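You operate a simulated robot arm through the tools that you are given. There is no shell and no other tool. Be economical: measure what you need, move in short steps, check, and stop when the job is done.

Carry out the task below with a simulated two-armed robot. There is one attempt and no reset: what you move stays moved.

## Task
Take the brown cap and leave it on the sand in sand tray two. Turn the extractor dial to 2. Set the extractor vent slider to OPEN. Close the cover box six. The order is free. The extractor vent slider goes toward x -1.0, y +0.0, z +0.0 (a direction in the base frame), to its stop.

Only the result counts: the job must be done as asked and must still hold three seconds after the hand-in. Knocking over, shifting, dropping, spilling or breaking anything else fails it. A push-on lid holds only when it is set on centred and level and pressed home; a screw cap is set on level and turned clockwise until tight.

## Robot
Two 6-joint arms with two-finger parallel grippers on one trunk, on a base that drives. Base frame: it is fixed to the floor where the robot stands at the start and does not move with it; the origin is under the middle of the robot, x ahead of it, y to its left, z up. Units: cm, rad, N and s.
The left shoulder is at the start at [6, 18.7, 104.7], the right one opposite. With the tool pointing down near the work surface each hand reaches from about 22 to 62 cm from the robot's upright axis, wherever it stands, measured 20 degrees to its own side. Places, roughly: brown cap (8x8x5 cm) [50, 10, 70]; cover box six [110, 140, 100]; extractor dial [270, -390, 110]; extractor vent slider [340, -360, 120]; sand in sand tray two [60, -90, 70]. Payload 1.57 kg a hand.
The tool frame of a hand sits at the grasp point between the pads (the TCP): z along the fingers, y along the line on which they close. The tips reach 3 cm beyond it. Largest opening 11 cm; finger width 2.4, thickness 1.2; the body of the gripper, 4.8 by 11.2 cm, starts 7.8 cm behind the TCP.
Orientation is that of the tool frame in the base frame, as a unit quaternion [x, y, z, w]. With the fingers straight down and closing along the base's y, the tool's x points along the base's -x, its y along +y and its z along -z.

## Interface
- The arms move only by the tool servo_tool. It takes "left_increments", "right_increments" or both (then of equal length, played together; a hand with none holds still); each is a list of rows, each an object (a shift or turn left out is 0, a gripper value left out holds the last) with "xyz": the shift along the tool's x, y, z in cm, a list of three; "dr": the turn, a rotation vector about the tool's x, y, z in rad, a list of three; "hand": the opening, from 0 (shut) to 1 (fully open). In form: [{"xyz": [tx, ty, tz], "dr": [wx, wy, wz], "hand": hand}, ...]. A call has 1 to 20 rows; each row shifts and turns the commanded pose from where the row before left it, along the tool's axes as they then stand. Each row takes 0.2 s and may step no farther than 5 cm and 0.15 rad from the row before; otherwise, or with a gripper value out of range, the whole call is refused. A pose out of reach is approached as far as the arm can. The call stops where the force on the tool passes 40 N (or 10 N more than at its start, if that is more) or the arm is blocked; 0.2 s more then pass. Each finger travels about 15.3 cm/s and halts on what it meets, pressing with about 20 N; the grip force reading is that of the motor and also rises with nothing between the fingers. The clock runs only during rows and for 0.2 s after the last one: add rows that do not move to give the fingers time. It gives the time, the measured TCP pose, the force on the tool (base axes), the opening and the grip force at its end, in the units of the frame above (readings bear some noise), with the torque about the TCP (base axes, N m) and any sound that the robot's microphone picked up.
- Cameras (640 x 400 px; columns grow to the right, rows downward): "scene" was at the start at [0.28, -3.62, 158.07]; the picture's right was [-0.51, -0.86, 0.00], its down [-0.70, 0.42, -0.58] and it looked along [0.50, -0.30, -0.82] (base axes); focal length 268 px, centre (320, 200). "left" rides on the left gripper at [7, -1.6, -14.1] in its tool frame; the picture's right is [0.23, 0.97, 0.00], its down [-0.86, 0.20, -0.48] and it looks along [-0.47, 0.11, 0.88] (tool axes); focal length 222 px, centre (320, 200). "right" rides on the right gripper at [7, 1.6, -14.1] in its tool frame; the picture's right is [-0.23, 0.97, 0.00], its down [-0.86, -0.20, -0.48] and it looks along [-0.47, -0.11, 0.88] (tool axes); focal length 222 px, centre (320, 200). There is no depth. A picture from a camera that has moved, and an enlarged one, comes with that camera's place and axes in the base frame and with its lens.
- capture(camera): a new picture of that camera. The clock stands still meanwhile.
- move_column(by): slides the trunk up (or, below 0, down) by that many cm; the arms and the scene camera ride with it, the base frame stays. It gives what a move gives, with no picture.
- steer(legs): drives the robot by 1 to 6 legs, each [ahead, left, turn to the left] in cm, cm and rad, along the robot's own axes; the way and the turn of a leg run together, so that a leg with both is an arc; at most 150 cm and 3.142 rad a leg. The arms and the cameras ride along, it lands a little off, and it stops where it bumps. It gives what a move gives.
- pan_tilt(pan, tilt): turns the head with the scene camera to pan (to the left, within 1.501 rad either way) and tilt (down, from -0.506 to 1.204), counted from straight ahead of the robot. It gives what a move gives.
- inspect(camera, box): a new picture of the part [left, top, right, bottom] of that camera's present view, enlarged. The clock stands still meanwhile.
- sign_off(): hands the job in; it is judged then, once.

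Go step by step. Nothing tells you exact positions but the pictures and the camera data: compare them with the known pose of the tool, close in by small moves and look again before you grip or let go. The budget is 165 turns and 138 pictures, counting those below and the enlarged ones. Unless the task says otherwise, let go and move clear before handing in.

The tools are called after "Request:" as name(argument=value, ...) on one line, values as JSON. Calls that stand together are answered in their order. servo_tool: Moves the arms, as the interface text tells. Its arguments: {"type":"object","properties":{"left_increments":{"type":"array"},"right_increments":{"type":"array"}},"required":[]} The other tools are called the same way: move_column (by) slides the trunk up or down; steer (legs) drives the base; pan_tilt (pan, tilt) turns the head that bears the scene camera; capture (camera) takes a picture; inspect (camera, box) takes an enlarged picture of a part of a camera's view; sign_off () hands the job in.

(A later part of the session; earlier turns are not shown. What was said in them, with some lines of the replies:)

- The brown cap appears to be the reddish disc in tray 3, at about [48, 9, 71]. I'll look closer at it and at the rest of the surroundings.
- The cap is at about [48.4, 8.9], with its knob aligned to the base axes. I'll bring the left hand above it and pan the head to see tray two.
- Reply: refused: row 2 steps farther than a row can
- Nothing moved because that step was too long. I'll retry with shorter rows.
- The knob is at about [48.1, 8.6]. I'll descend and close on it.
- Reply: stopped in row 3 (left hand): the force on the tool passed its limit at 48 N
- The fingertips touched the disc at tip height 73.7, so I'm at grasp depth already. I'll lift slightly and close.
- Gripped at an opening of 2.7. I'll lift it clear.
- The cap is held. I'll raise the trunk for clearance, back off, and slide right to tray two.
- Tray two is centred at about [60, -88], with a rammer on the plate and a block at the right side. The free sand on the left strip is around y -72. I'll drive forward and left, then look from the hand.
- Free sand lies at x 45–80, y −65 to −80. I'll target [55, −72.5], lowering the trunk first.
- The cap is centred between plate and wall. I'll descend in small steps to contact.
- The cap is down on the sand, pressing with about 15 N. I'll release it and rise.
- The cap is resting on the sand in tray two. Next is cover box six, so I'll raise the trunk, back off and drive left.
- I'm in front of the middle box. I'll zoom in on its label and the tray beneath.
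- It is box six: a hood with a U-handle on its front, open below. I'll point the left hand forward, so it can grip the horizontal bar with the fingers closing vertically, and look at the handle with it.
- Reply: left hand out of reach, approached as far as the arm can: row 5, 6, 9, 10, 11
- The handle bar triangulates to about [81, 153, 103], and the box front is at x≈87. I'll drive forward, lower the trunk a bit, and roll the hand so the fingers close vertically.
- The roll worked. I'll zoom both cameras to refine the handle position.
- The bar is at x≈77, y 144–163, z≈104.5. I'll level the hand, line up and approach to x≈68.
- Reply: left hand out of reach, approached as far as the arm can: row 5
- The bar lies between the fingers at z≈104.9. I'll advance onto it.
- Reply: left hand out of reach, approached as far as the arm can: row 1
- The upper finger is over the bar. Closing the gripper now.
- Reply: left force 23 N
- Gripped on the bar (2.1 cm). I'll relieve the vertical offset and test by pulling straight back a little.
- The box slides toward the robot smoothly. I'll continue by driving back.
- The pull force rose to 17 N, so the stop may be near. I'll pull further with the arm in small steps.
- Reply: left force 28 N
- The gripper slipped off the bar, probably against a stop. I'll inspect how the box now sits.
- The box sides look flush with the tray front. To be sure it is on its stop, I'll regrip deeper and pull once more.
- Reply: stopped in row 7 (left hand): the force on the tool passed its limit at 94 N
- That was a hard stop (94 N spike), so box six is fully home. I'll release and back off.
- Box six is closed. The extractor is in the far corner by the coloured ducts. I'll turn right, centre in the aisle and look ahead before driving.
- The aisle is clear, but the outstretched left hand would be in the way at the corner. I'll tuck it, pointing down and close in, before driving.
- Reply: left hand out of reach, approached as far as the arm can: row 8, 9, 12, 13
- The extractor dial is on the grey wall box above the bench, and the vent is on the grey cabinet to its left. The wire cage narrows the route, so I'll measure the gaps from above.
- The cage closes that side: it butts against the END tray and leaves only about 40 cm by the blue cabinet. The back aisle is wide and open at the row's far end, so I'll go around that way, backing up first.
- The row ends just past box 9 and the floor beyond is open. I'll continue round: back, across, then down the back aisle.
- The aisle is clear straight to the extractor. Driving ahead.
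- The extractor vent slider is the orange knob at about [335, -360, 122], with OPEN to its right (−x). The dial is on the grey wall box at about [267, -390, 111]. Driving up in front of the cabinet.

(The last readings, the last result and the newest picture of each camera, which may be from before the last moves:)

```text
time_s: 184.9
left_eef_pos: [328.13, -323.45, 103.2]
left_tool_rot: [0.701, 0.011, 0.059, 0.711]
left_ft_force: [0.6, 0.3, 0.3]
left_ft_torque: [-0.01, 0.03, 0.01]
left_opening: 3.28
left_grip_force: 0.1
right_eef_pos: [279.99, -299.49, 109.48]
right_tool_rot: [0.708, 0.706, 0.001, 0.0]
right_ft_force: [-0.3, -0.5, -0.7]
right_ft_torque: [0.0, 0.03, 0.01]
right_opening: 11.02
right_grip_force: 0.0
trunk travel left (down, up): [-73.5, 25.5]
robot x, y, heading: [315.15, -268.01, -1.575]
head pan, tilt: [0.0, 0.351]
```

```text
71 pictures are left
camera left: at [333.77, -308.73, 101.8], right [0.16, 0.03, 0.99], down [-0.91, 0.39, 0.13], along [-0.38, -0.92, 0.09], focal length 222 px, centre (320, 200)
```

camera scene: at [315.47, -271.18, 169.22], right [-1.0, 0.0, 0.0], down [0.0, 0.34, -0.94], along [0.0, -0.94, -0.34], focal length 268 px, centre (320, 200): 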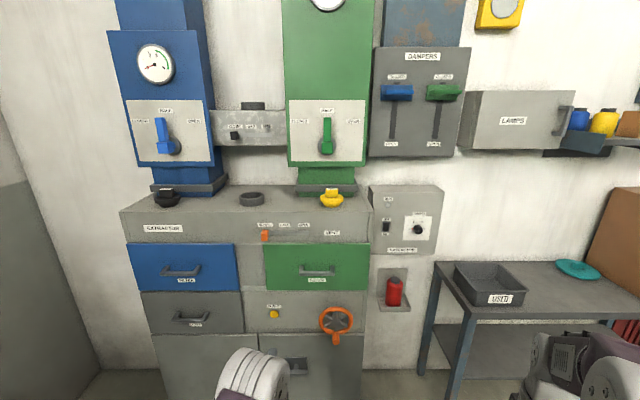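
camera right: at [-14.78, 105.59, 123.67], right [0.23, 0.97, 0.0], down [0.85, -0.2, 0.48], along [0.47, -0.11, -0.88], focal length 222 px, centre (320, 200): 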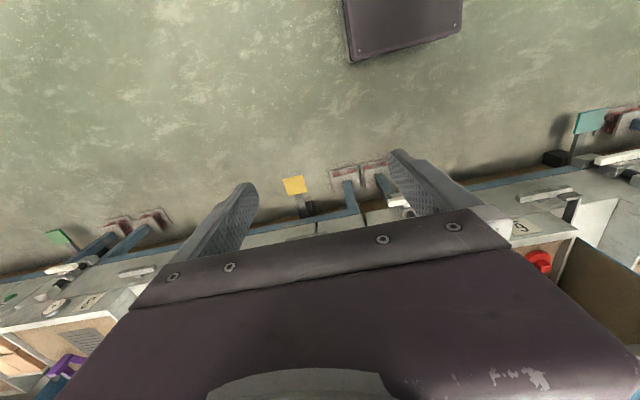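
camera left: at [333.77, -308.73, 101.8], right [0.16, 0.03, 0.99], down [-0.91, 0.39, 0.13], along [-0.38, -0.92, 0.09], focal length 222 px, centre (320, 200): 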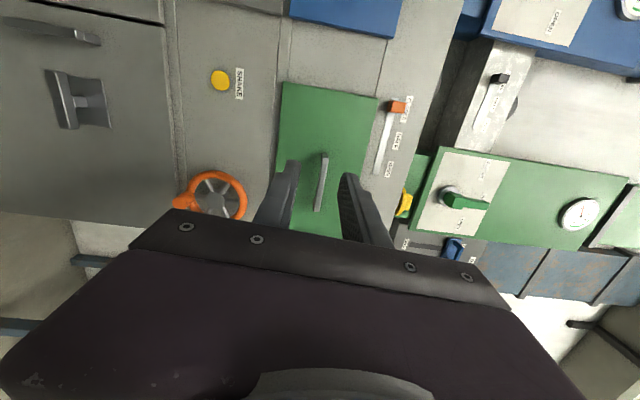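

The orange knob triangulates to [336.6, -363.5, 121]. I'll close the fingers, raise the trunk and line up on its +x side.

Request:
move_column(by=10)

Request:
servo_tool(left_increments=[{"dr": [0, -0.1, -0.067], "hand": 0}, {"xyz": [3, 2, 0]}, {"xyz": [3, 2, 0]}, {"xyz": [3, 2, 0]}, {"xyz": [4, 1.8, 0]}, {}])

Request:
steer(legs=[[20, 0, 0]])

Request:
capture(camera="scene")

Request:
capture(camera="left")

```text
time_s: 186.2
left_eef_pos: [328.29, -323.38, 113.2]
left_tool_rot: [0.701, 0.011, 0.058, 0.711]
left_ft_force: [-0.4, 0.0, -0.2]
left_ft_torque: [0.0, -0.02, -0.01]
left_opening: 3.3
left_grip_force: 0.0
right_eef_pos: [280.15, -299.47, 119.38]
right_tool_rot: [0.707, 0.707, 0.0, 0.0]
right_ft_force: [-0.1, -0.3, 0.3]
right_ft_torque: [0.01, 0.03, -0.01]
right_opening: 11.0
right_grip_force: 0.0
trunk travel left (down, up): [-83.5, 15.5]
robot x, y, heading: [315.55, -267.74, -1.571]
head pan, tilt: [0.0, 0.351]
```

```text
time_s: 187.6
left_eef_pos: [328.76, -319.71, 119.99]
left_tool_rot: [0.702, 0.004, 0.004, 0.712]
left_ft_force: [-0.9, 0.7, -0.3]
left_ft_torque: [0.02, 0.01, 0.0]
left_opening: 0.04
left_grip_force: 20.2
left hand out of reach, approached as far as the arm can: row 1, 2, 3, 4, 5
right_eef_pos: [280.12, -299.45, 119.39]
right_tool_rot: [0.707, 0.707, 0.0, 0.0]
right_ft_force: [0.3, 0.2, 0.6]
right_ft_torque: [0.0, 0.03, -0.03]
right_opening: 11.01
right_grip_force: 0.1
trunk travel left (down, up): [-83.5, 15.5]
robot x, y, heading: [315.26, -268.1, -1.568]
head pan, tilt: [0.0, 0.351]
```

```text
time_s: 189.2
left_eef_pos: [328.65, -339.76, 120.12]
left_tool_rot: [0.701, 0.004, 0.005, 0.713]
left_ft_force: [-0.7, 0.4, -0.1]
left_ft_torque: [0.03, 0.01, 0.01]
left_opening: 0.0
left_grip_force: 20.2
right_eef_pos: [280.06, -319.5, 119.59]
right_tool_rot: [0.708, 0.706, 0.0, 0.001]
right_ft_force: [-0.2, 1.1, 0.6]
right_ft_torque: [-0.04, -0.01, -0.04]
right_opening: 11.03
right_grip_force: 0.0
trunk travel left (down, up): [-83.5, 15.5]
robot x, y, heading: [315.55, -288.57, -1.572]
head pan, tilt: [0.0, 0.351]
```

```text
70 pictures are left
camera scene: at [315.44, -291.06, 179.23], right [-1.0, 0.0, 0.0], down [0.0, 0.34, -0.94], along [0.0, -0.94, -0.34], focal length 268 px, centre (320, 200)
```

scene: 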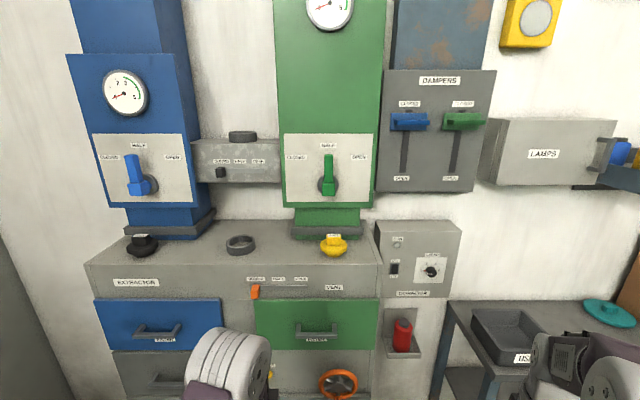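

```text
69 pictures are left
camera left: at [335.43, -325.57, 118.36], right [0.23, 0.02, 0.97], down [-0.86, 0.47, 0.19], along [-0.46, -0.88, 0.12], focal length 222 px, centre (320, 200)
```

left: 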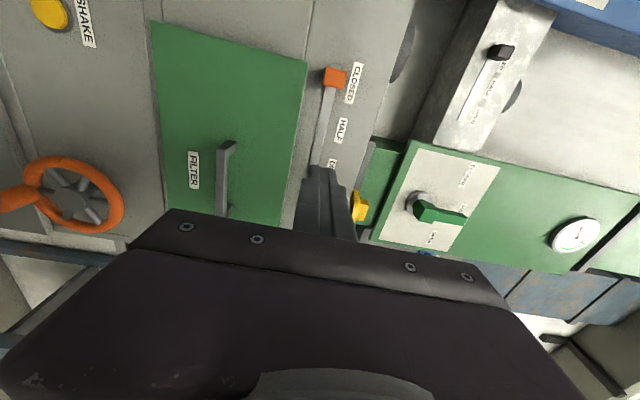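

The arm wouldn't extend sideways there, so I'll shift the base left by 13 cm.

Request:
steer(legs=[[0, 13, 0]])

Request:
servo_tool(left_increments=[{"xyz": [0, 1, 4]}, {"xyz": [0, 0, 4]}, {"xyz": [0, 0, 4]}, {"xyz": [0, 0, 4]}, {}])

Request:
capture(camera="left")

Request:
inspect(camera="scene", box=[220, 240, 400, 340])

```text
time_s: 190.5
left_eef_pos: [341.47, -340.11, 120.03]
left_tool_rot: [0.702, 0.003, 0.004, 0.712]
left_ft_force: [0.4, 0.1, -0.2]
left_ft_torque: [-0.03, -0.02, -0.03]
left_opening: 0.0
left_grip_force: 19.6
right_eef_pos: [292.71, -319.84, 119.41]
right_tool_rot: [0.708, 0.706, 0.001, 0.0]
right_ft_force: [-0.5, -0.4, -0.5]
right_ft_torque: [-0.03, 0.0, 0.02]
right_opening: 11.0
right_grip_force: 0.1
trunk travel left (down, up): [-83.5, 15.5]
robot x, y, heading: [327.96, -288.25, -1.569]
head pan, tilt: [0.0, 0.351]
```

```text
time_s: 191.7
left_eef_pos: [338.27, -355.24, 121.49]
left_tool_rot: [0.702, 0.007, 0.007, 0.712]
left_ft_force: [0.2, 0.4, 0.1]
left_ft_torque: [0.02, -0.02, 0.01]
left_opening: 0.0
left_grip_force: 20.4
left hand out of reach, approached as far as the arm can: row 1, 2, 3, 4
right_eef_pos: [292.97, -319.81, 119.36]
right_tool_rot: [0.708, 0.706, 0.0, 0.0]
right_ft_force: [0.4, 0.4, 0.0]
right_ft_torque: [0.0, 0.01, -0.02]
right_opening: 10.99
right_grip_force: 0.1
trunk travel left (down, up): [-83.5, 15.5]
robot x, y, heading: [328.58, -288.63, -1.576]
head pan, tilt: [0.0, 0.351]
```

```text
68 pictures are left
camera left: at [344.95, -341.07, 119.66], right [0.23, 0.02, 0.97], down [-0.86, 0.46, 0.19], along [-0.45, -0.89, 0.12], focal length 222 px, centre (320, 200)
```

left: 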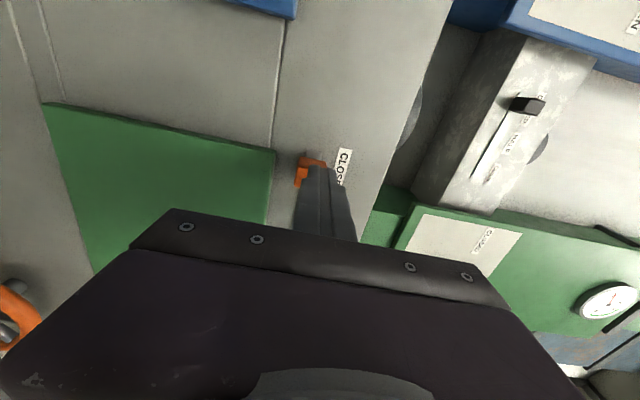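

```text
3.56 times, centred on (310, 290) of scene
camera zoom: at [328.33, -291.48, 179.22], right [-1.0, 0.0, 0.0], down [0.0, 0.34, -0.94], along [0.0, -0.94, -0.34], focal length 952 px, centre (356, -120)
```

zoom: 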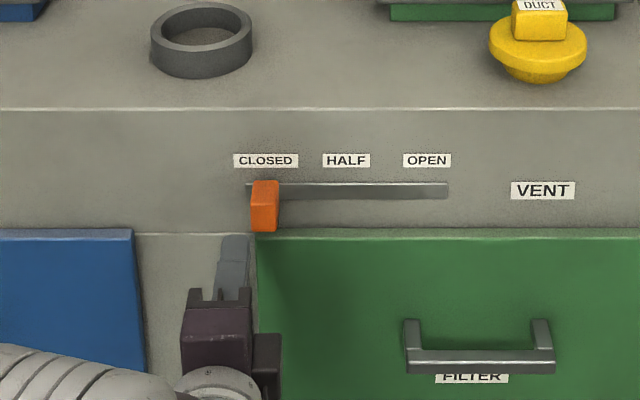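

The tip is a bit too far toward −x. I'll shift the base left 3 cm more, then nudge it forward so the tip sits beside the knob.

Request:
steer(legs=[[0, 3.5, 0.005], [4, 0, 0]])

Request:
capture(camera="left")

Request:
inspect(camera="scene", box=[250, 260, 370, 340])

```text
time_s: 193.0
left_eef_pos: [342.18, -358.28, 121.95]
left_tool_rot: [0.699, 0.01, 0.009, 0.715]
left_ft_force: [0.1, 1.4, 0.2]
left_ft_torque: [0.03, -0.02, 0.04]
left_opening: 0.01
left_grip_force: 20.2
right_eef_pos: [296.63, -322.97, 119.58]
right_tool_rot: [0.706, 0.708, -0.002, 0.003]
right_ft_force: [-0.1, 0.7, 0.1]
right_ft_torque: [-0.11, -0.03, 0.01]
right_opening: 11.02
right_grip_force: 0.0
trunk travel left (down, up): [-83.5, 15.5]
robot x, y, heading: [331.66, -292.32, -1.57]
head pan, tilt: [0.0, 0.351]
```

```text
66 pictures are left
camera left: at [348.72, -344.0, 120.06], right [0.23, 0.03, 0.97], down [-0.87, 0.46, 0.19], along [-0.44, -0.89, 0.13], focal length 222 px, centre (320, 200)
```

left: 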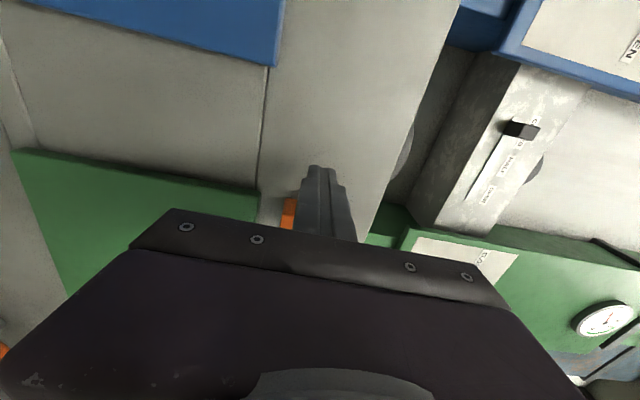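

```text
5.00 times, centred on (310, 300) of scene
camera zoom: at [331.79, -294.12, 179.25], right [-1.0, 0.0, 0.0], down [0.0, 0.34, -0.94], along [0.0, -0.94, -0.34], focal length 1338 px, centre (370, -300)
```

zoom: 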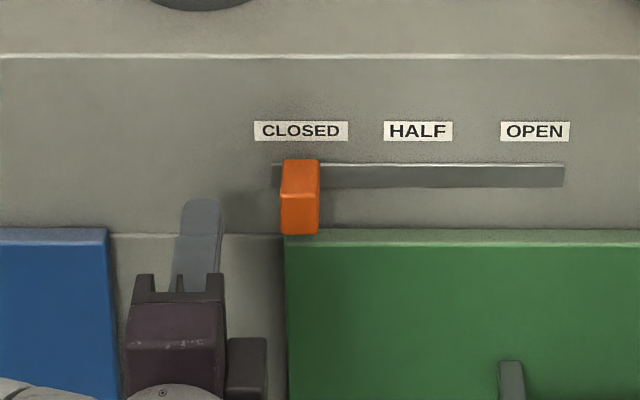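

The tip is level with the knob's front, just on its +x side. I'll go in 1.7 cm and push toward −x.

Request:
servo_tool(left_increments=[{"xyz": [0, -0.2, 1.7]}, {}, {"xyz": [-1, 0, 0]}, {"xyz": [-1, 0, 0]}, {"xyz": [-1, 0, 0]}, {"xyz": [-1, 0, 0]}, {"xyz": [-1, 0, 0]}, {"xyz": [-1, 0, 0]}, {"xyz": [-1, 0, 0]}, {}])

Request:
inspect(camera="scene", box=[250, 260, 370, 340])

```text
time_s: 195.2
left_eef_pos: [335.31, -360.85, 121.19]
left_tool_rot: [0.702, 0.009, 0.008, 0.712]
left_ft_force: [0.5, -0.3, -0.5]
left_ft_torque: [-0.01, -0.03, 0.0]
left_opening: 0.01
left_grip_force: 20.3
right_eef_pos: [296.72, -323.83, 119.55]
right_tool_rot: [0.707, 0.708, 0.0, 0.001]
right_ft_force: [-0.8, -0.1, 0.6]
right_ft_torque: [0.0, 0.0, 0.02]
right_opening: 10.98
right_grip_force: 0.1
trunk travel left (down, up): [-83.5, 15.5]
robot x, y, heading: [332.02, -292.0, -1.57]
head pan, tilt: [0.0, 0.351]
```

```text
5.00 times, centred on (310, 300) of scene
camera zoom: at [331.94, -295.37, 179.22], right [-1.0, 0.0, 0.0], down [0.0, 0.34, -0.94], along [0.0, -0.94, -0.34], focal length 1338 px, centre (370, -300)
```

zoom: 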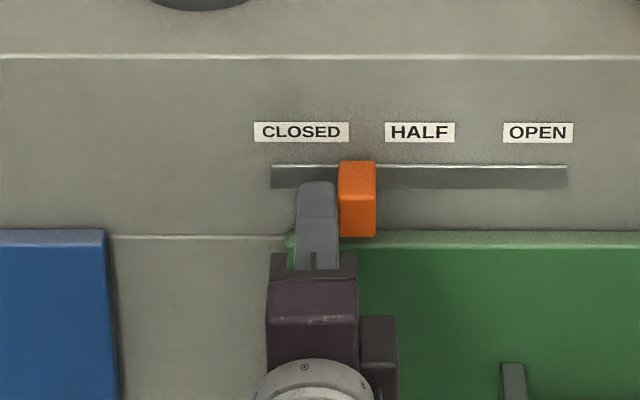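

The slider is moving. I'll continue pushing to the stop.

Request:
servo_tool(left_increments=[{"xyz": [-1, 0, 0]}, {"xyz": [-1, 0, 0]}, {"xyz": [-1, 0, 0]}, {"xyz": [-1, 0, 0]}, {"xyz": [-1, 0, 0]}, {"xyz": [-1, 0, 0]}, {"xyz": [-1, 0, 0]}, {"xyz": [-1, 0, 0]}, {"xyz": [-1, 0, 0]}, {"xyz": [-1, 0, 0]}, {"xyz": [-1, 0, 0]}, {"xyz": [-0.5, 0, 0]}, {"xyz": [-0.5, 0, 0]}, {"xyz": [-0.5, 0, 0]}, {"xyz": [-0.5, 0, 0]}, {"xyz": [-0.5, 0, 0]}, {}])

Request:
inspect(camera="scene", box=[250, 260, 370, 340])

```text
time_s: 198.6
left_eef_pos: [323.69, -361.42, 121.28]
left_tool_rot: [0.702, 0.02, 0.017, 0.712]
left_ft_force: [28.0, 3.8, 0.8]
left_ft_torque: [-0.41, -0.07, 0.11]
left_opening: 0.0
left_grip_force: 20.0
right_eef_pos: [297.17, -323.66, 119.64]
right_tool_rot: [0.704, 0.71, -0.001, -0.001]
right_ft_force: [-0.4, 0.9, 0.1]
right_ft_torque: [-0.02, -0.03, -0.01]
right_opening: 11.0
right_grip_force: 0.0
trunk travel left (down, up): [-83.5, 15.5]
robot x, y, heading: [331.73, -292.0, -1.563]
head pan, tilt: [0.0, 0.351]
stopped in row 16 (left hand): the force on the tool passed its limit at 42 N (the readings are from after the stop); the commanded pose is now the measured one
```

```text
5.00 times, centred on (310, 300) of scene
camera zoom: at [332.45, -295.03, 179.24], right [-1.0, -0.01, 0.0], down [-0.01, 0.34, -0.94], along [0.01, -0.94, -0.34], focal length 1338 px, centre (370, -300)
```

zoom: 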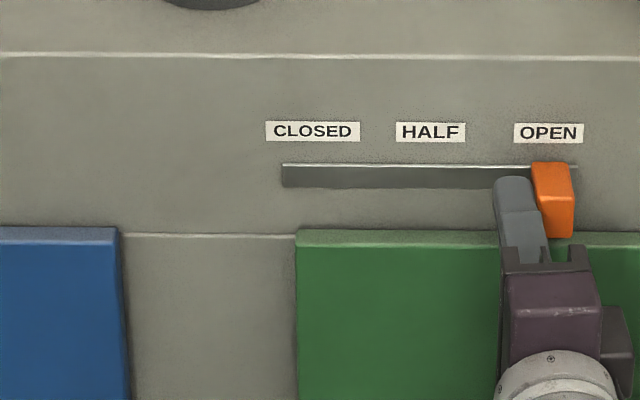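

The vent slider is at its OPEN stop (42 N). I'll ease off it, back away, and move over to the dial.

Request:
servo_tool(left_increments=[{"xyz": [0.8, 0, 0]}, {"xyz": [0, 0, -3]}, {"xyz": [0, 0, -3]}, {}])

Request:
steer(legs=[[-20, 0, 0], [0, -73, -0.005]])

Request:
capture(camera="scene")

Request:
capture(camera="left")

```text
time_s: 199.6
left_eef_pos: [323.13, -355.36, 120.73]
left_tool_rot: [0.703, 0.013, 0.012, 0.711]
left_ft_force: [0.6, -0.8, -0.8]
left_ft_torque: [-0.01, 0.03, -0.01]
left_opening: 0.03
left_grip_force: 20.2
right_eef_pos: [296.79, -324.0, 119.53]
right_tool_rot: [0.705, 0.709, 0.0, -0.001]
right_ft_force: [0.6, 0.4, -0.2]
right_ft_torque: [-0.01, 0.02, -0.02]
right_opening: 10.99
right_grip_force: 0.0
trunk travel left (down, up): [-83.5, 15.5]
robot x, y, heading: [332.19, -292.17, -1.564]
head pan, tilt: [0.0, 0.351]
```

```text
time_s: 204.7
left_eef_pos: [251.54, -335.38, 120.8]
left_tool_rot: [0.703, 0.014, 0.011, 0.711]
left_ft_force: [0.4, -0.7, -0.5]
left_ft_torque: [0.0, 0.04, 0.01]
left_opening: 0.0
left_grip_force: 20.1
right_eef_pos: [225.04, -303.96, 119.49]
right_tool_rot: [0.706, 0.708, -0.001, 0.0]
right_ft_force: [1.0, -0.3, 0.2]
right_ft_torque: [0.02, 0.04, 0.01]
right_opening: 11.01
right_grip_force: 0.1
trunk travel left (down, up): [-83.5, 15.5]
robot x, y, heading: [260.4, -272.4, -1.565]
head pan, tilt: [0.0, 0.351]
```

```text
62 pictures are left
camera scene: at [260.44, -275.54, 179.22], right [-1.0, 0.0, 0.0], down [0.0, 0.34, -0.94], along [0.0, -0.94, -0.34], focal length 268 px, centre (320, 200)
```

scene: 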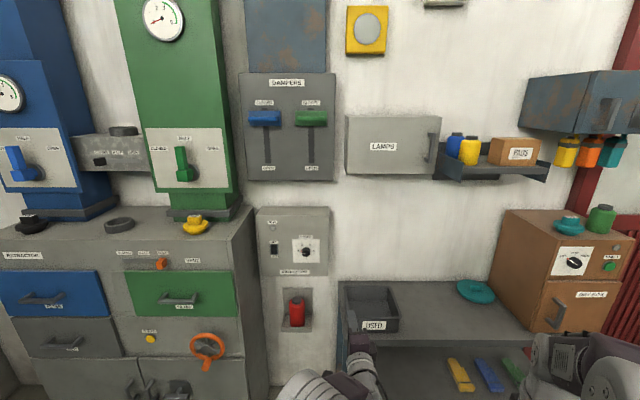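

```text
61 pictures are left
camera left: at [257.89, -321.13, 119.05], right [0.23, 0.02, 0.97], down [-0.87, 0.45, 0.2], along [-0.43, -0.89, 0.12], focal length 222 px, centre (320, 200)
```

left: 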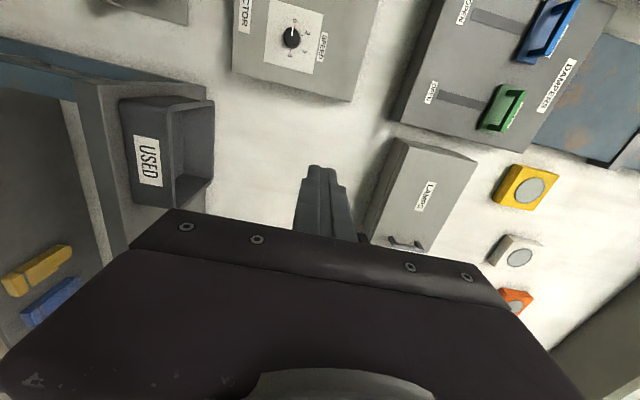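

Request:
inspect(camera="scene", box=[250, 200, 340, 284])

Request:
inspect(camera="left", box=[240, 0, 350, 80])

Request:
inspect(camera="scene", box=[285, 230, 330, 265])

```text
4.76 times, centred on (295, 242) of scene
camera zoom: at [260.44, -275.54, 179.22], right [-1.0, 0.0, 0.0], down [0.0, 0.34, -0.94], along [0.0, -0.94, -0.34], focal length 1275 px, centre (439, 0)
```

zoom: 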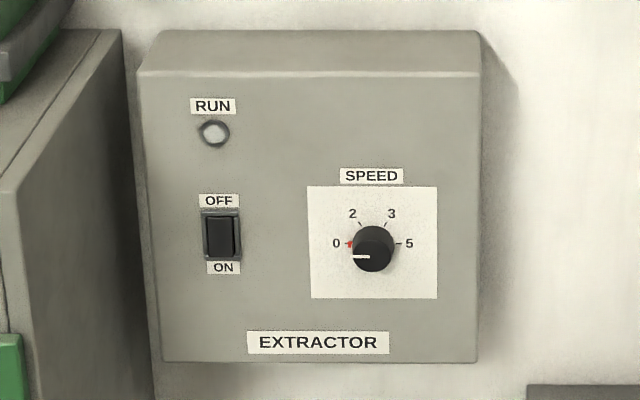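

```text
5.00 times, centred on (295, 40) of left
camera zoom: at [257.89, -321.13, 119.05], right [0.23, 0.02, 0.97], down [-0.87, 0.45, 0.2], along [-0.43, -0.89, 0.12], focal length 1111 px, centre (445, 1000)
```

zoom: 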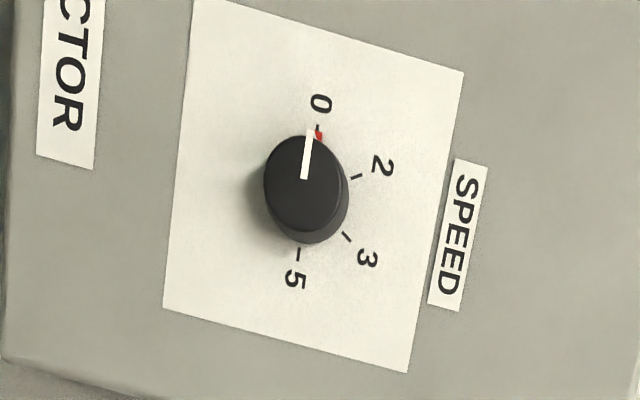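

```text
11.43 times, centred on (308, 248) of scene
camera zoom: at [260.44, -275.54, 179.22], right [-1.0, 0.0, 0.0], down [0.0, 0.34, -0.94], along [0.0, -0.94, -0.34], focal length 3059 px, centre (463, -343)
```

zoom: 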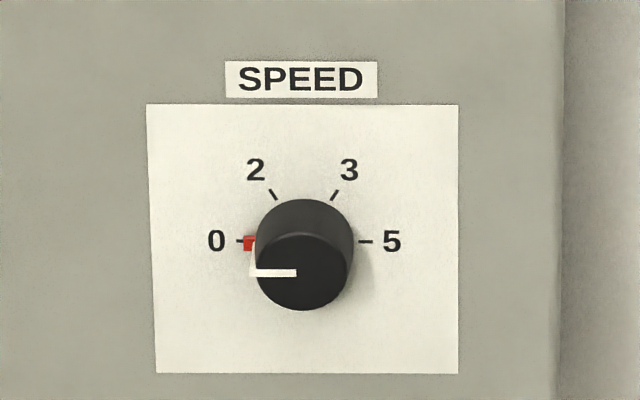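

The dial's pointer is at 0, and 2 is 60° clockwise from it. The knob is round, about 4 cm, with its face at [267.5, -388.3, 110.8]. I'll pre-roll the hand counter-clockwise, open it and line up.

Request:
move_column(by=-10)

Request:
steer(legs=[[0, 10, -0.005], [20, 0, 0]])

Request:
servo_tool(left_increments=[{"dr": [0, 0, -0.15], "hand": 0.65}, {"dr": [0, 0, -0.15]}, {"dr": [0, 0, -0.15]}, {"dr": [0, 0, -0.15]}, {"dr": [0, 0, -0.1]}, {}])

Request:
capture(camera="left")

Request:
capture(camera="scene")

```text
time_s: 206.0
left_eef_pos: [251.42, -335.48, 110.89]
left_tool_rot: [0.703, 0.012, 0.012, 0.711]
left_ft_force: [-0.3, -0.3, 0.8]
left_ft_torque: [-0.02, 0.02, 0.0]
left_opening: 0.0
left_grip_force: 20.4
right_eef_pos: [225.07, -304.01, 109.4]
right_tool_rot: [0.706, 0.708, 0.0, 0.0]
right_ft_force: [0.0, -0.2, 0.4]
right_ft_torque: [-0.02, 0.0, 0.01]
right_opening: 10.98
right_grip_force: 0.2
trunk travel left (down, up): [-73.5, 25.5]
robot x, y, heading: [260.4, -272.58, -1.569]
head pan, tilt: [0.0, 0.351]
```

```text
time_s: 208.4
left_eef_pos: [261.48, -355.76, 110.83]
left_tool_rot: [0.703, 0.011, 0.01, 0.711]
left_ft_force: [0.1, -0.7, -0.4]
left_ft_torque: [0.0, 0.02, 0.01]
left_opening: 0.0
left_grip_force: 20.2
right_eef_pos: [235.34, -324.36, 109.46]
right_tool_rot: [0.707, 0.708, -0.001, 0.0]
right_ft_force: [0.1, 0.9, 0.5]
right_ft_torque: [0.05, 0.01, -0.02]
right_opening: 11.02
right_grip_force: 0.1
trunk travel left (down, up): [-73.5, 25.5]
robot x, y, heading: [270.5, -292.68, -1.569]
head pan, tilt: [0.0, 0.351]
```

```text
time_s: 209.8
left_eef_pos: [261.49, -355.96, 110.78]
left_tool_rot: [0.657, 0.252, -0.234, 0.671]
left_ft_force: [0.1, 0.9, 0.5]
left_ft_torque: [0.04, -0.02, -0.01]
left_opening: 7.17
left_grip_force: 0.1
right_eef_pos: [235.2, -324.29, 109.47]
right_tool_rot: [0.707, 0.707, 0.0, -0.001]
right_ft_force: [-0.4, -0.2, -0.5]
right_ft_torque: [-0.03, -0.05, 0.01]
right_opening: 10.99
right_grip_force: 0.1
trunk travel left (down, up): [-73.5, 25.5]
robot x, y, heading: [270.2, -292.63, -1.569]
head pan, tilt: [0.0, 0.351]
```

```text
57 pictures are left
camera left: at [265.21, -341.67, 104.92], right [0.8, 0.03, 0.6], down [-0.54, 0.47, 0.7], along [-0.26, -0.88, 0.39], focal length 222 px, centre (320, 200)
```

left: 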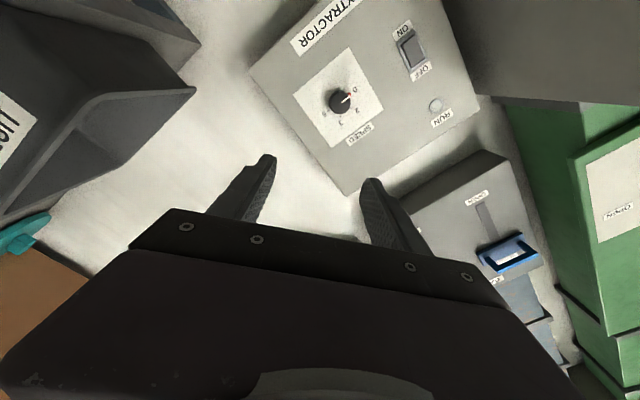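

```text
56 pictures are left
camera scene: at [270.54, -295.98, 169.22], right [-1.0, 0.0, 0.0], down [0.0, 0.34, -0.94], along [0.0, -0.94, -0.34], focal length 268 px, centre (320, 200)
```

scene: 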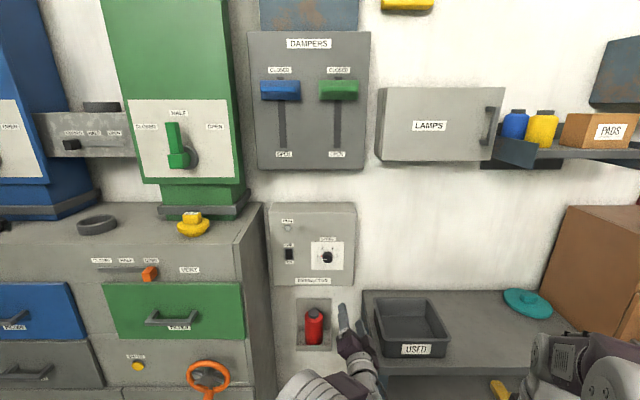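

The dial centre is confirmed at [267.5, -388, 110.9]. I'll shift sideways 6 cm and move in.

Request:
servo_tool(left_increments=[{"xyz": [2.3, 1.95, 0]}, {"xyz": [2.3, 1.95, 0]}, {}])

Request:
steer(legs=[[18, 0, 0]])

Request:
capture(camera="left")

Request:
capture(camera="scene")

```text
time_s: 210.6
left_eef_pos: [267.34, -355.74, 110.73]
left_tool_rot: [0.656, 0.251, -0.233, 0.672]
left_ft_force: [-0.4, 1.3, -0.1]
left_ft_torque: [0.04, 0.0, 0.04]
left_opening: 7.16
left_grip_force: 0.0
right_eef_pos: [235.18, -324.36, 109.44]
right_tool_rot: [0.707, 0.707, 0.0, 0.0]
right_ft_force: [-1.0, -0.1, -0.7]
right_ft_torque: [0.0, -0.02, 0.01]
right_opening: 11.01
right_grip_force: 0.0
trunk travel left (down, up): [-73.5, 25.5]
robot x, y, heading: [270.45, -292.46, -1.568]
head pan, tilt: [0.0, 0.351]
```

```text
time_s: 212.1
left_eef_pos: [267.15, -373.55, 110.84]
left_tool_rot: [0.656, 0.251, -0.234, 0.673]
left_ft_force: [0.3, 0.8, -0.6]
left_ft_torque: [0.0, 0.0, 0.01]
left_opening: 7.14
left_grip_force: 0.0
right_eef_pos: [235.08, -342.04, 109.46]
right_tool_rot: [0.708, 0.706, -0.001, 0.001]
right_ft_force: [-0.1, 0.2, -0.5]
right_ft_torque: [0.02, 0.02, 0.0]
right_opening: 10.99
right_grip_force: 0.1
trunk travel left (down, up): [-73.5, 25.5]
robot x, y, heading: [270.36, -310.32, -1.577]
head pan, tilt: [0.0, 0.351]
```

```text
55 pictures are left
camera left: at [271.0, -359.33, 105.02], right [0.8, 0.03, 0.6], down [-0.54, 0.47, 0.7], along [-0.26, -0.88, 0.39], focal length 222 px, centre (320, 200)
```

left: 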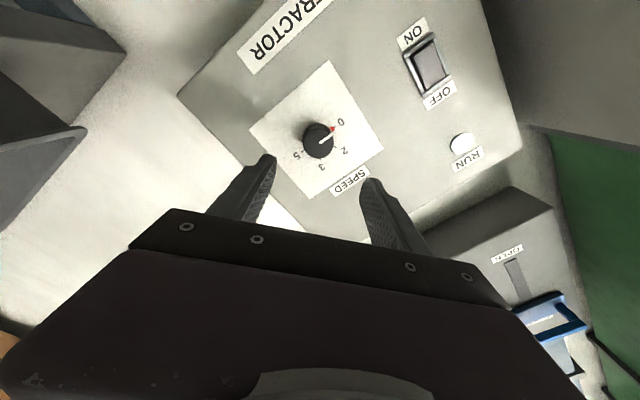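

```text
54 pictures are left
camera scene: at [270.54, -313.65, 169.23], right [-1.0, 0.0, 0.0], down [0.0, 0.34, -0.94], along [0.0, -0.94, -0.34], focal length 268 px, centre (320, 200)
```

scene: 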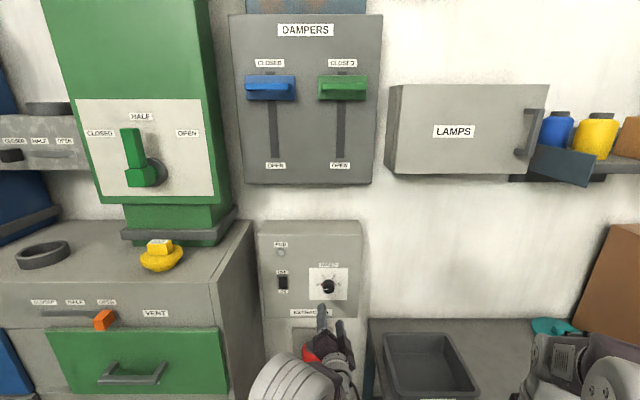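

Aligned to within half a centimetre. I'll advance with the fingers straddling the knob.

Request:
servo_tool(left_increments=[{"xyz": [0.2, 0.35, 3]}, {"xyz": [0, 0, 3]}, {"xyz": [0, 0, 3]}, {"xyz": [0, 0, 2]}, {"xyz": [0, 0, 1]}, {}])

Request:
capture(camera="left")

Request:
inspect(camera="scene", box=[280, 250, 380, 330])

```text
time_s: 213.5
left_eef_pos: [267.94, -385.59, 111.11]
left_tool_rot: [0.657, 0.251, -0.234, 0.672]
left_ft_force: [-0.3, 0.1, -0.2]
left_ft_torque: [0.02, 0.01, 0.03]
left_opening: 7.15
left_grip_force: 0.1
right_eef_pos: [235.18, -342.26, 109.47]
right_tool_rot: [0.707, 0.707, 0.0, 0.0]
right_ft_force: [-0.1, 0.1, -0.2]
right_ft_torque: [0.01, 0.02, 0.01]
right_opening: 11.02
right_grip_force: 0.1
trunk travel left (down, up): [-73.5, 25.5]
robot x, y, heading: [270.13, -310.58, -1.572]
head pan, tilt: [0.0, 0.351]
```

```text
53 pictures are left
camera left: at [271.75, -371.46, 105.19], right [0.8, 0.03, 0.6], down [-0.54, 0.47, 0.7], along [-0.26, -0.88, 0.39], focal length 222 px, centre (320, 200)
```

left: 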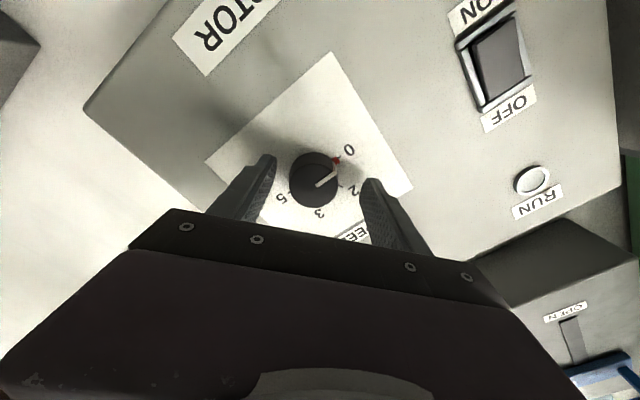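

```text
5.00 times, centred on (330, 290) of scene
camera zoom: at [270.52, -313.89, 169.22], right [-1.0, 0.0, 0.0], down [0.0, 0.34, -0.94], along [0.0, -0.94, -0.34], focal length 1338 px, centre (270, -250)
```

zoom: 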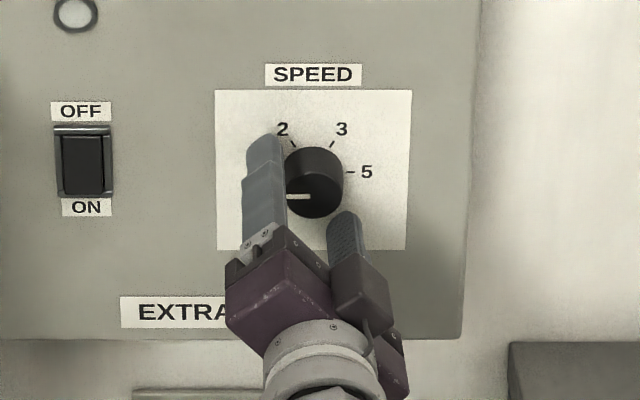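

Request:
servo_tool(left_increments=[{"xyz": [-0.25, -0.45, 0.7]}, {"xyz": [0, 0, 0.8]}, {"hand": 0}, {}, {}, {}])

Request:
capture(camera="left")

Request:
inspect(camera="scene", box=[280, 250, 380, 330])

```text
time_s: 214.9
left_eef_pos: [267.29, -386.52, 111.02]
left_tool_rot: [0.657, 0.249, -0.234, 0.671]
left_ft_force: [-2.9, 28.8, -13.0]
left_ft_torque: [0.39, -0.03, -1.07]
left_opening: 4.13
left_grip_force: 44.3
right_eef_pos: [235.01, -341.74, 109.56]
right_tool_rot: [0.707, 0.707, -0.002, 0.002]
right_ft_force: [-0.4, 0.5, 0.1]
right_ft_torque: [0.02, -0.02, -0.01]
right_opening: 11.0
right_grip_force: 0.1
trunk travel left (down, up): [-73.5, 25.5]
robot x, y, heading: [270.27, -310.45, -1.577]
head pan, tilt: [0.0, 0.351]
```

```text
51 pictures are left
camera left: at [271.14, -372.55, 105.13], right [0.8, 0.03, 0.6], down [-0.54, 0.47, 0.7], along [-0.26, -0.88, 0.39], focal length 222 px, centre (320, 200)
```

left: 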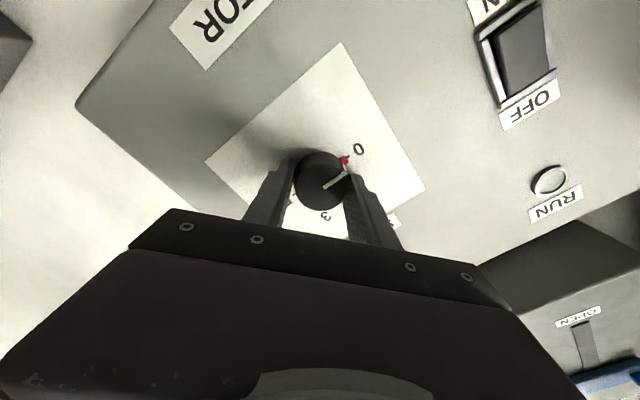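

```text
5.00 times, centred on (330, 290) of scene
camera zoom: at [270.4, -313.23, 169.22], right [-1.0, 0.0, 0.0], down [0.0, 0.34, -0.94], along [0.0, -0.94, -0.34], focal length 1338 px, centre (270, -250)
```

zoom: 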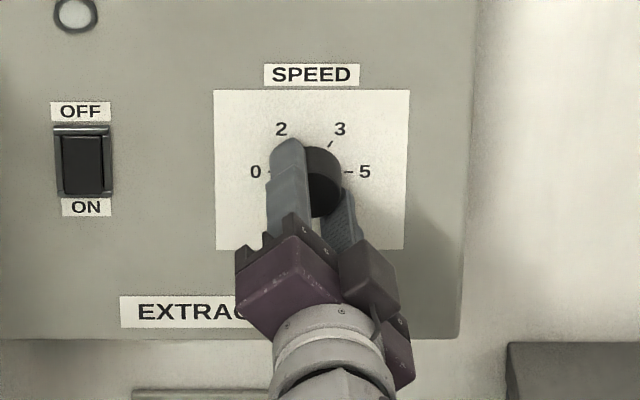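

Gripped on the knob, with the tips touching the panel. I'll ease back 0.5 cm and turn 60° clockwise.

Request:
servo_tool(left_increments=[{"xyz": [0, 0, -0.5]}, {}, {"dr": [0, 0, 0.1]}, {"dr": [0, 0, 0.1]}, {"dr": [0, 0, 0.1]}, {"dr": [0, 0, 0.1]}, {"dr": [0, 0, 0.1]}, {}])

Request:
capture(camera="left")

```text
time_s: 216.7
left_eef_pos: [267.15, -386.63, 111.11]
left_tool_rot: [0.697, 0.08, -0.059, 0.71]
left_ft_force: [-13.4, -6.4, 6.1]
left_ft_torque: [-0.12, -0.02, -1.27]
left_opening: 4.06
left_grip_force: 44.8
right_eef_pos: [234.81, -342.13, 109.45]
right_tool_rot: [0.708, 0.707, 0.001, 0.001]
right_ft_force: [0.2, 1.4, -0.3]
right_ft_torque: [-0.01, 0.01, -0.02]
right_opening: 11.03
right_grip_force: 0.0
trunk travel left (down, up): [-73.5, 25.5]
robot x, y, heading: [270.17, -310.65, -1.572]
head pan, tilt: [0.0, 0.351]
```

```text
49 pictures are left
camera left: at [273.2, -372.42, 107.88], right [0.41, 0.02, 0.91], down [-0.81, 0.46, 0.36], along [-0.41, -0.89, 0.21], focal length 222 px, centre (320, 200)
```

left: 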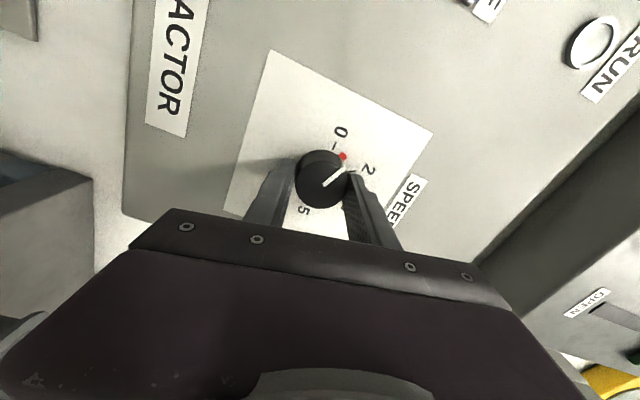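

The knob turns with the hand. I'll turn the remaining 0.55 rad.

Request:
servo_tool(left_increments=[{"dr": [0, 0, 0.1]}, {"dr": [0, 0, 0.1]}, {"dr": [0, 0, 0.1]}, {"dr": [0, 0, 0.1]}, {"dr": [0, 0, 0.1]}, {"dr": [0, 0, 0.05]}, {}])

Request:
inspect(camera="left", box=[220, 80, 420, 240])

```text
time_s: 218.3
left_eef_pos: [267.12, -386.69, 110.94]
left_tool_rot: [0.694, -0.113, 0.136, 0.698]
left_ft_force: [-12.8, -4.8, 5.2]
left_ft_torque: [-0.42, -0.01, 0.09]
left_opening: 4.07
left_grip_force: 45.0
right_eef_pos: [234.86, -342.18, 109.21]
right_tool_rot: [0.708, 0.707, 0.0, 0.0]
right_ft_force: [0.0, -0.1, 0.1]
right_ft_torque: [0.0, 0.05, 0.01]
right_opening: 11.02
right_grip_force: 0.2
trunk travel left (down, up): [-73.5, 25.5]
robot x, y, heading: [270.62, -310.52, -1.571]
head pan, tilt: [0.0, 0.351]
```

```text
2.50 times, centred on (320, 160) of left
camera zoom: at [273.81, -372.31, 111.67], right [-0.12, 0.01, 0.99], down [-0.89, 0.45, -0.11], along [-0.45, -0.89, -0.05], focal length 555 px, centre (320, 300)
```

zoom: 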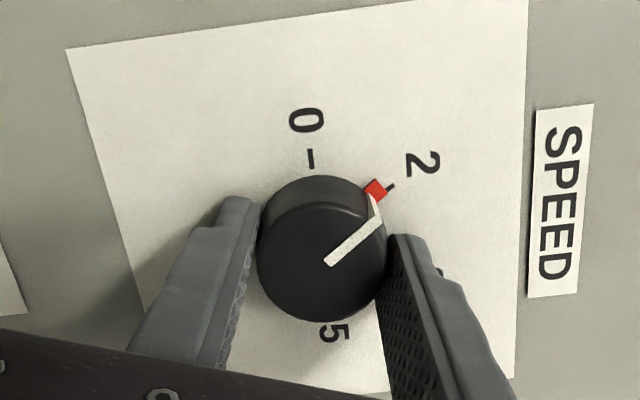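

The pointer is at, or a hair before, the 2 tick. I'll release and check from a clear view.

Request:
servo_tool(left_increments=[{"hand": 0.65}, {}, {}, {"xyz": [0, 0, -4]}, {"xyz": [0, 0, -4]}, {}])

Request:
inspect(camera="left", box=[220, 80, 420, 240])

Request:
inspect(camera="scene", box=[290, 250, 370, 310])

```text
time_s: 219.7
left_eef_pos: [267.33, -378.83, 110.66]
left_tool_rot: [0.694, -0.112, 0.133, 0.698]
left_ft_force: [-0.1, -0.1, 0.8]
left_ft_torque: [0.0, 0.0, 0.0]
left_opening: 7.14
left_grip_force: 0.1
right_eef_pos: [235.38, -342.29, 109.46]
right_tool_rot: [0.708, 0.707, 0.0, -0.001]
right_ft_force: [0.7, -0.1, 0.1]
right_ft_torque: [0.0, 0.03, 0.0]
right_opening: 11.0
right_grip_force: 0.0
trunk travel left (down, up): [-73.5, 25.5]
robot x, y, heading: [270.66, -310.34, -1.574]
head pan, tilt: [0.0, 0.351]
```

```text
2.50 times, centred on (320, 160) of left
camera zoom: at [273.9, -364.51, 111.48], right [-0.12, 0.01, 0.99], down [-0.89, 0.45, -0.11], along [-0.45, -0.89, -0.05], focal length 555 px, centre (320, 300)
```

zoom: 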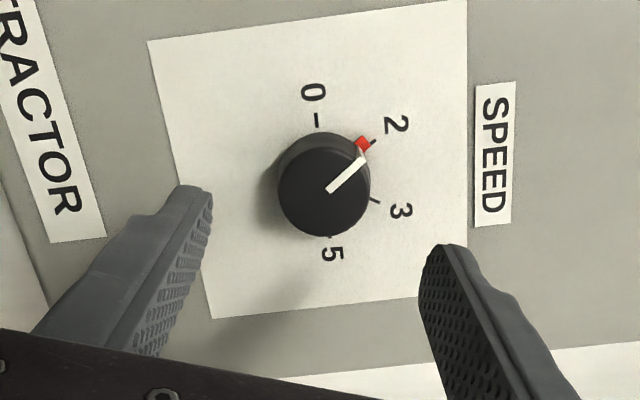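

```text
6.67 times, centred on (330, 280) of scene
camera zoom: at [270.59, -314.02, 169.22], right [-1.0, 0.0, 0.0], down [0.0, 0.34, -0.94], along [0.0, -0.94, -0.34], focal length 1784 px, centre (253, -333)
```

zoom: 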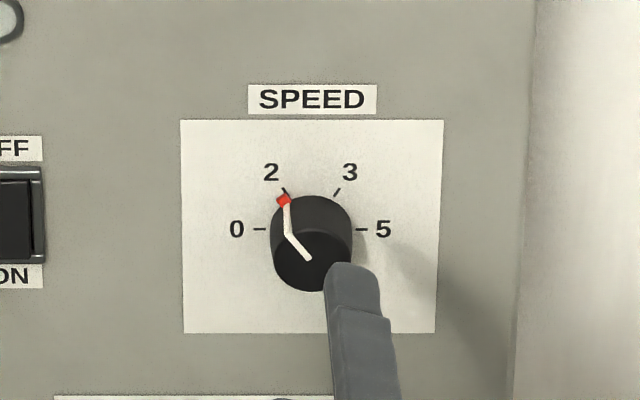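

The pointer looks a few degrees short of the tick. I'll magnify to measure it.

Request:
inspect(camera="scene", box=[315, 268, 345, 290])

Request:
inspect(camera="left", box=[295, 105, 360, 180])

```text
16.00 times, centred on (330, 279) of scene
camera zoom: at [270.59, -314.02, 169.22], right [-1.0, 0.0, 0.0], down [0.0, 0.34, -0.94], along [0.0, -0.94, -0.34], focal length 4283 px, centre (160, -1064)
```

zoom: 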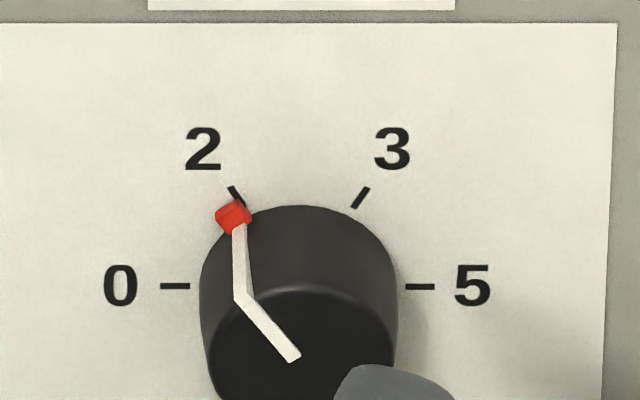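

```text
5.33 times, centred on (328, 142) of left
camera zoom: at [273.9, -364.51, 111.48], right [-0.12, 0.01, 0.99], down [-0.89, 0.45, -0.11], along [-0.45, -0.89, -0.05], focal length 1185 px, centre (280, 507)
```

zoom: 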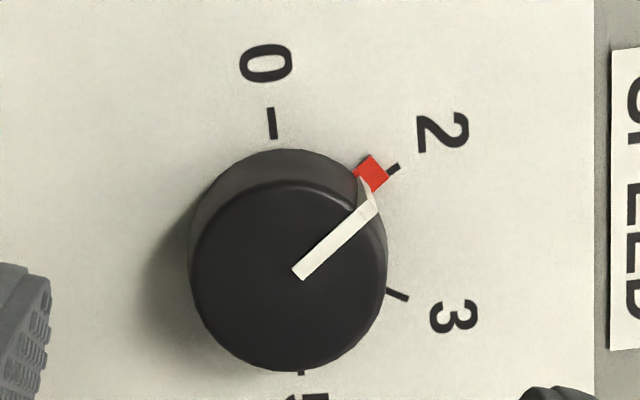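

The white line reads about 126° against 120° for the tick, so it is roughly 6° short. I'll regrip and add a small turn.

Request:
servo_tool(left_increments=[{"xyz": [0, 0, 4]}, {"xyz": [0, 0, 3.8]}, {}, {"hand": 0}, {}, {}, {"dr": [0, 0, 0.06]}, {"dr": [0, 0, 0.06]}, {"dr": [0, 0, 0.04]}, {}])

Request:
inspect(camera="left", box=[275, 125, 365, 210])

```text
time_s: 221.9
left_eef_pos: [267.4, -386.53, 110.99]
left_tool_rot: [0.682, -0.166, 0.19, 0.686]
left_ft_force: [-1.4, -7.6, 8.9]
left_ft_torque: [-0.4, -0.03, 0.06]
left_opening: 4.05
left_grip_force: 44.6
right_eef_pos: [235.06, -342.13, 109.54]
right_tool_rot: [0.707, 0.707, 0.0, -0.001]
right_ft_force: [0.4, -0.4, 0.9]
right_ft_torque: [-0.02, -0.01, 0.0]
right_opening: 10.99
right_grip_force: 0.0
trunk travel left (down, up): [-73.5, 25.5]
robot x, y, heading: [270.66, -310.67, -1.578]
head pan, tilt: [0.0, 0.351]
```

```text
4.71 times, centred on (320, 168) of left
camera zoom: at [273.82, -372.17, 112.83], right [-0.28, 0.0, 0.96], down [-0.86, 0.45, -0.25], along [-0.43, -0.89, -0.12], focal length 1045 px, centre (320, 353)
```

zoom: 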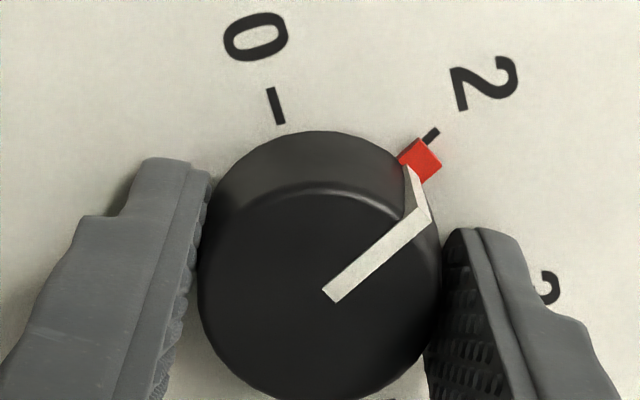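

Request:
servo_tool(left_increments=[{"hand": 0.65}, {}, {}, {"xyz": [0, 0, -4]}, {"xyz": [0, 0, -4]}, {}])

Request:
inspect(camera="scene", box=[315, 268, 345, 290])

Request:
inspect(camera="left", box=[295, 105, 360, 180])

```text
time_s: 223.3
left_eef_pos: [267.3, -378.45, 110.78]
left_tool_rot: [0.683, -0.167, 0.189, 0.686]
left_ft_force: [0.5, 0.5, 0.3]
left_ft_torque: [0.02, 0.01, 0.01]
left_opening: 7.16
left_grip_force: 0.1
right_eef_pos: [235.09, -342.29, 109.57]
right_tool_rot: [0.708, 0.706, 0.001, -0.001]
right_ft_force: [0.1, -0.5, -0.4]
right_ft_torque: [0.01, 0.0, 0.03]
right_opening: 10.98
right_grip_force: 0.0
trunk travel left (down, up): [-73.5, 25.5]
robot x, y, heading: [270.41, -311.02, -1.575]
head pan, tilt: [0.0, 0.351]
```

```text
16.00 times, centred on (330, 279) of scene
camera zoom: at [270.55, -314.03, 169.22], right [-1.0, 0.0, 0.0], down [0.0, 0.34, -0.94], along [0.0, -0.94, -0.34], focal length 4283 px, centre (160, -1064)
```

zoom: 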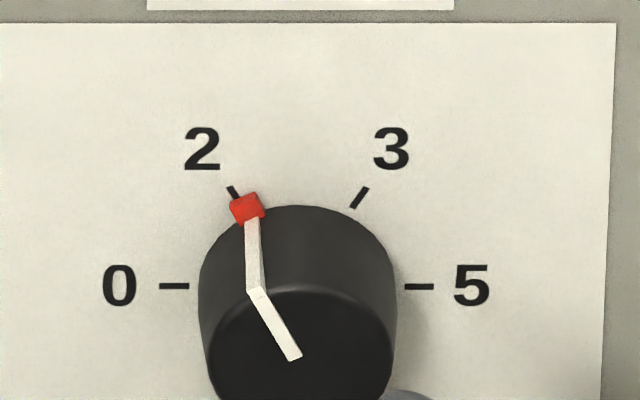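

```text
5.33 times, centred on (328, 142) of left
camera zoom: at [273.73, -364.08, 112.55], right [-0.28, 0.0, 0.96], down [-0.86, 0.45, -0.25], along [-0.43, -0.89, -0.12], focal length 1185 px, centre (280, 507)
```

zoom: 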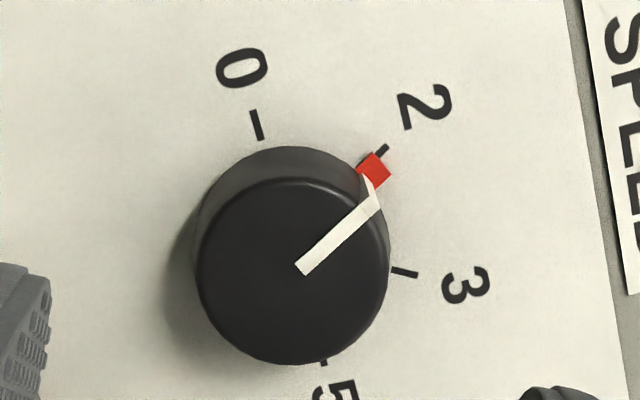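

The pointer now lines up with the 2 tick to within a couple of degrees. I'll back clear and take a final look at the slider and dial.

Request:
steer(legs=[[-40, 0, 0]])

Request:
capture(camera="scene")

Request:
inspect(camera="scene", box=[80, 190, 380, 310])

```text
time_s: 225.8
left_eef_pos: [267.45, -338.64, 110.71]
left_tool_rot: [0.684, -0.167, 0.19, 0.685]
left_ft_force: [0.8, 0.1, -0.6]
left_ft_torque: [0.01, -0.01, 0.01]
left_opening: 7.15
left_grip_force: 0.0
right_eef_pos: [235.25, -302.5, 109.3]
right_tool_rot: [0.707, 0.708, 0.0, 0.001]
right_ft_force: [0.3, -0.4, 1.3]
right_ft_torque: [-0.01, -0.01, 0.01]
right_opening: 11.0
right_grip_force: 0.1
trunk travel left (down, up): [-73.5, 25.5]
robot x, y, heading: [270.61, -271.19, -1.574]
head pan, tilt: [0.0, 0.351]
```

```text
40 pictures are left
camera scene: at [270.57, -274.14, 169.21], right [-1.0, 0.0, 0.0], down [0.0, 0.34, -0.94], along [0.0, -0.94, -0.34], focal length 268 px, centre (320, 200)
```

scene: 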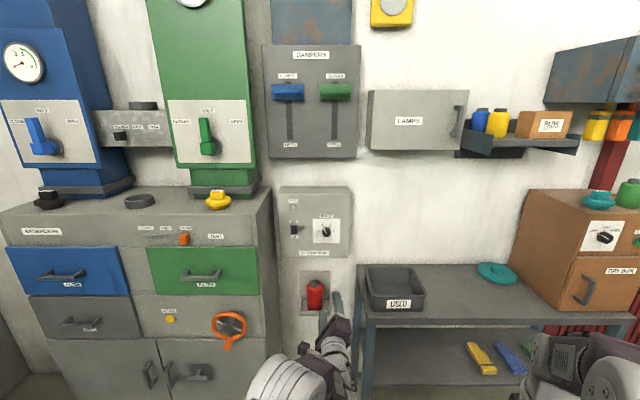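

```text
2.13 times, centred on (230, 250) of scene
camera zoom: at [270.57, -274.14, 169.21], right [-1.0, 0.0, 0.0], down [0.0, 0.34, -0.94], along [0.0, -0.94, -0.34], focal length 571 px, centre (512, 93)
```

zoom: 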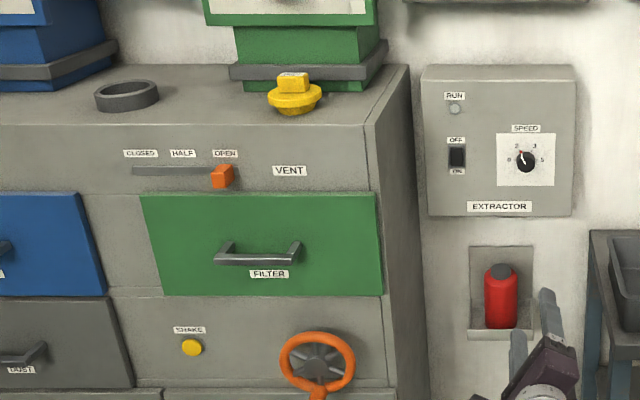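

The slider is at OPEN, the dial is at 2, the cap is on the sand in tray two and box six is closed against its stop. Both hands are clear, so I'm handing in.

Request:
sign_off()

```text
The job is handed in.
```

I finished all four parts and handed the job in; no verdict came back.

- **Brown cap:** it rests on the sand in sand tray two, clear of the plate, the block and the tray wall.
- **Cover box six:** it is pulled forward against its hard stop.
- **Extractor vent slider:** it is at OPEN, pushed to its stop in the −x direction.
- **Extractor dial:** it points at 2, by my reading within about 3° of the mark.
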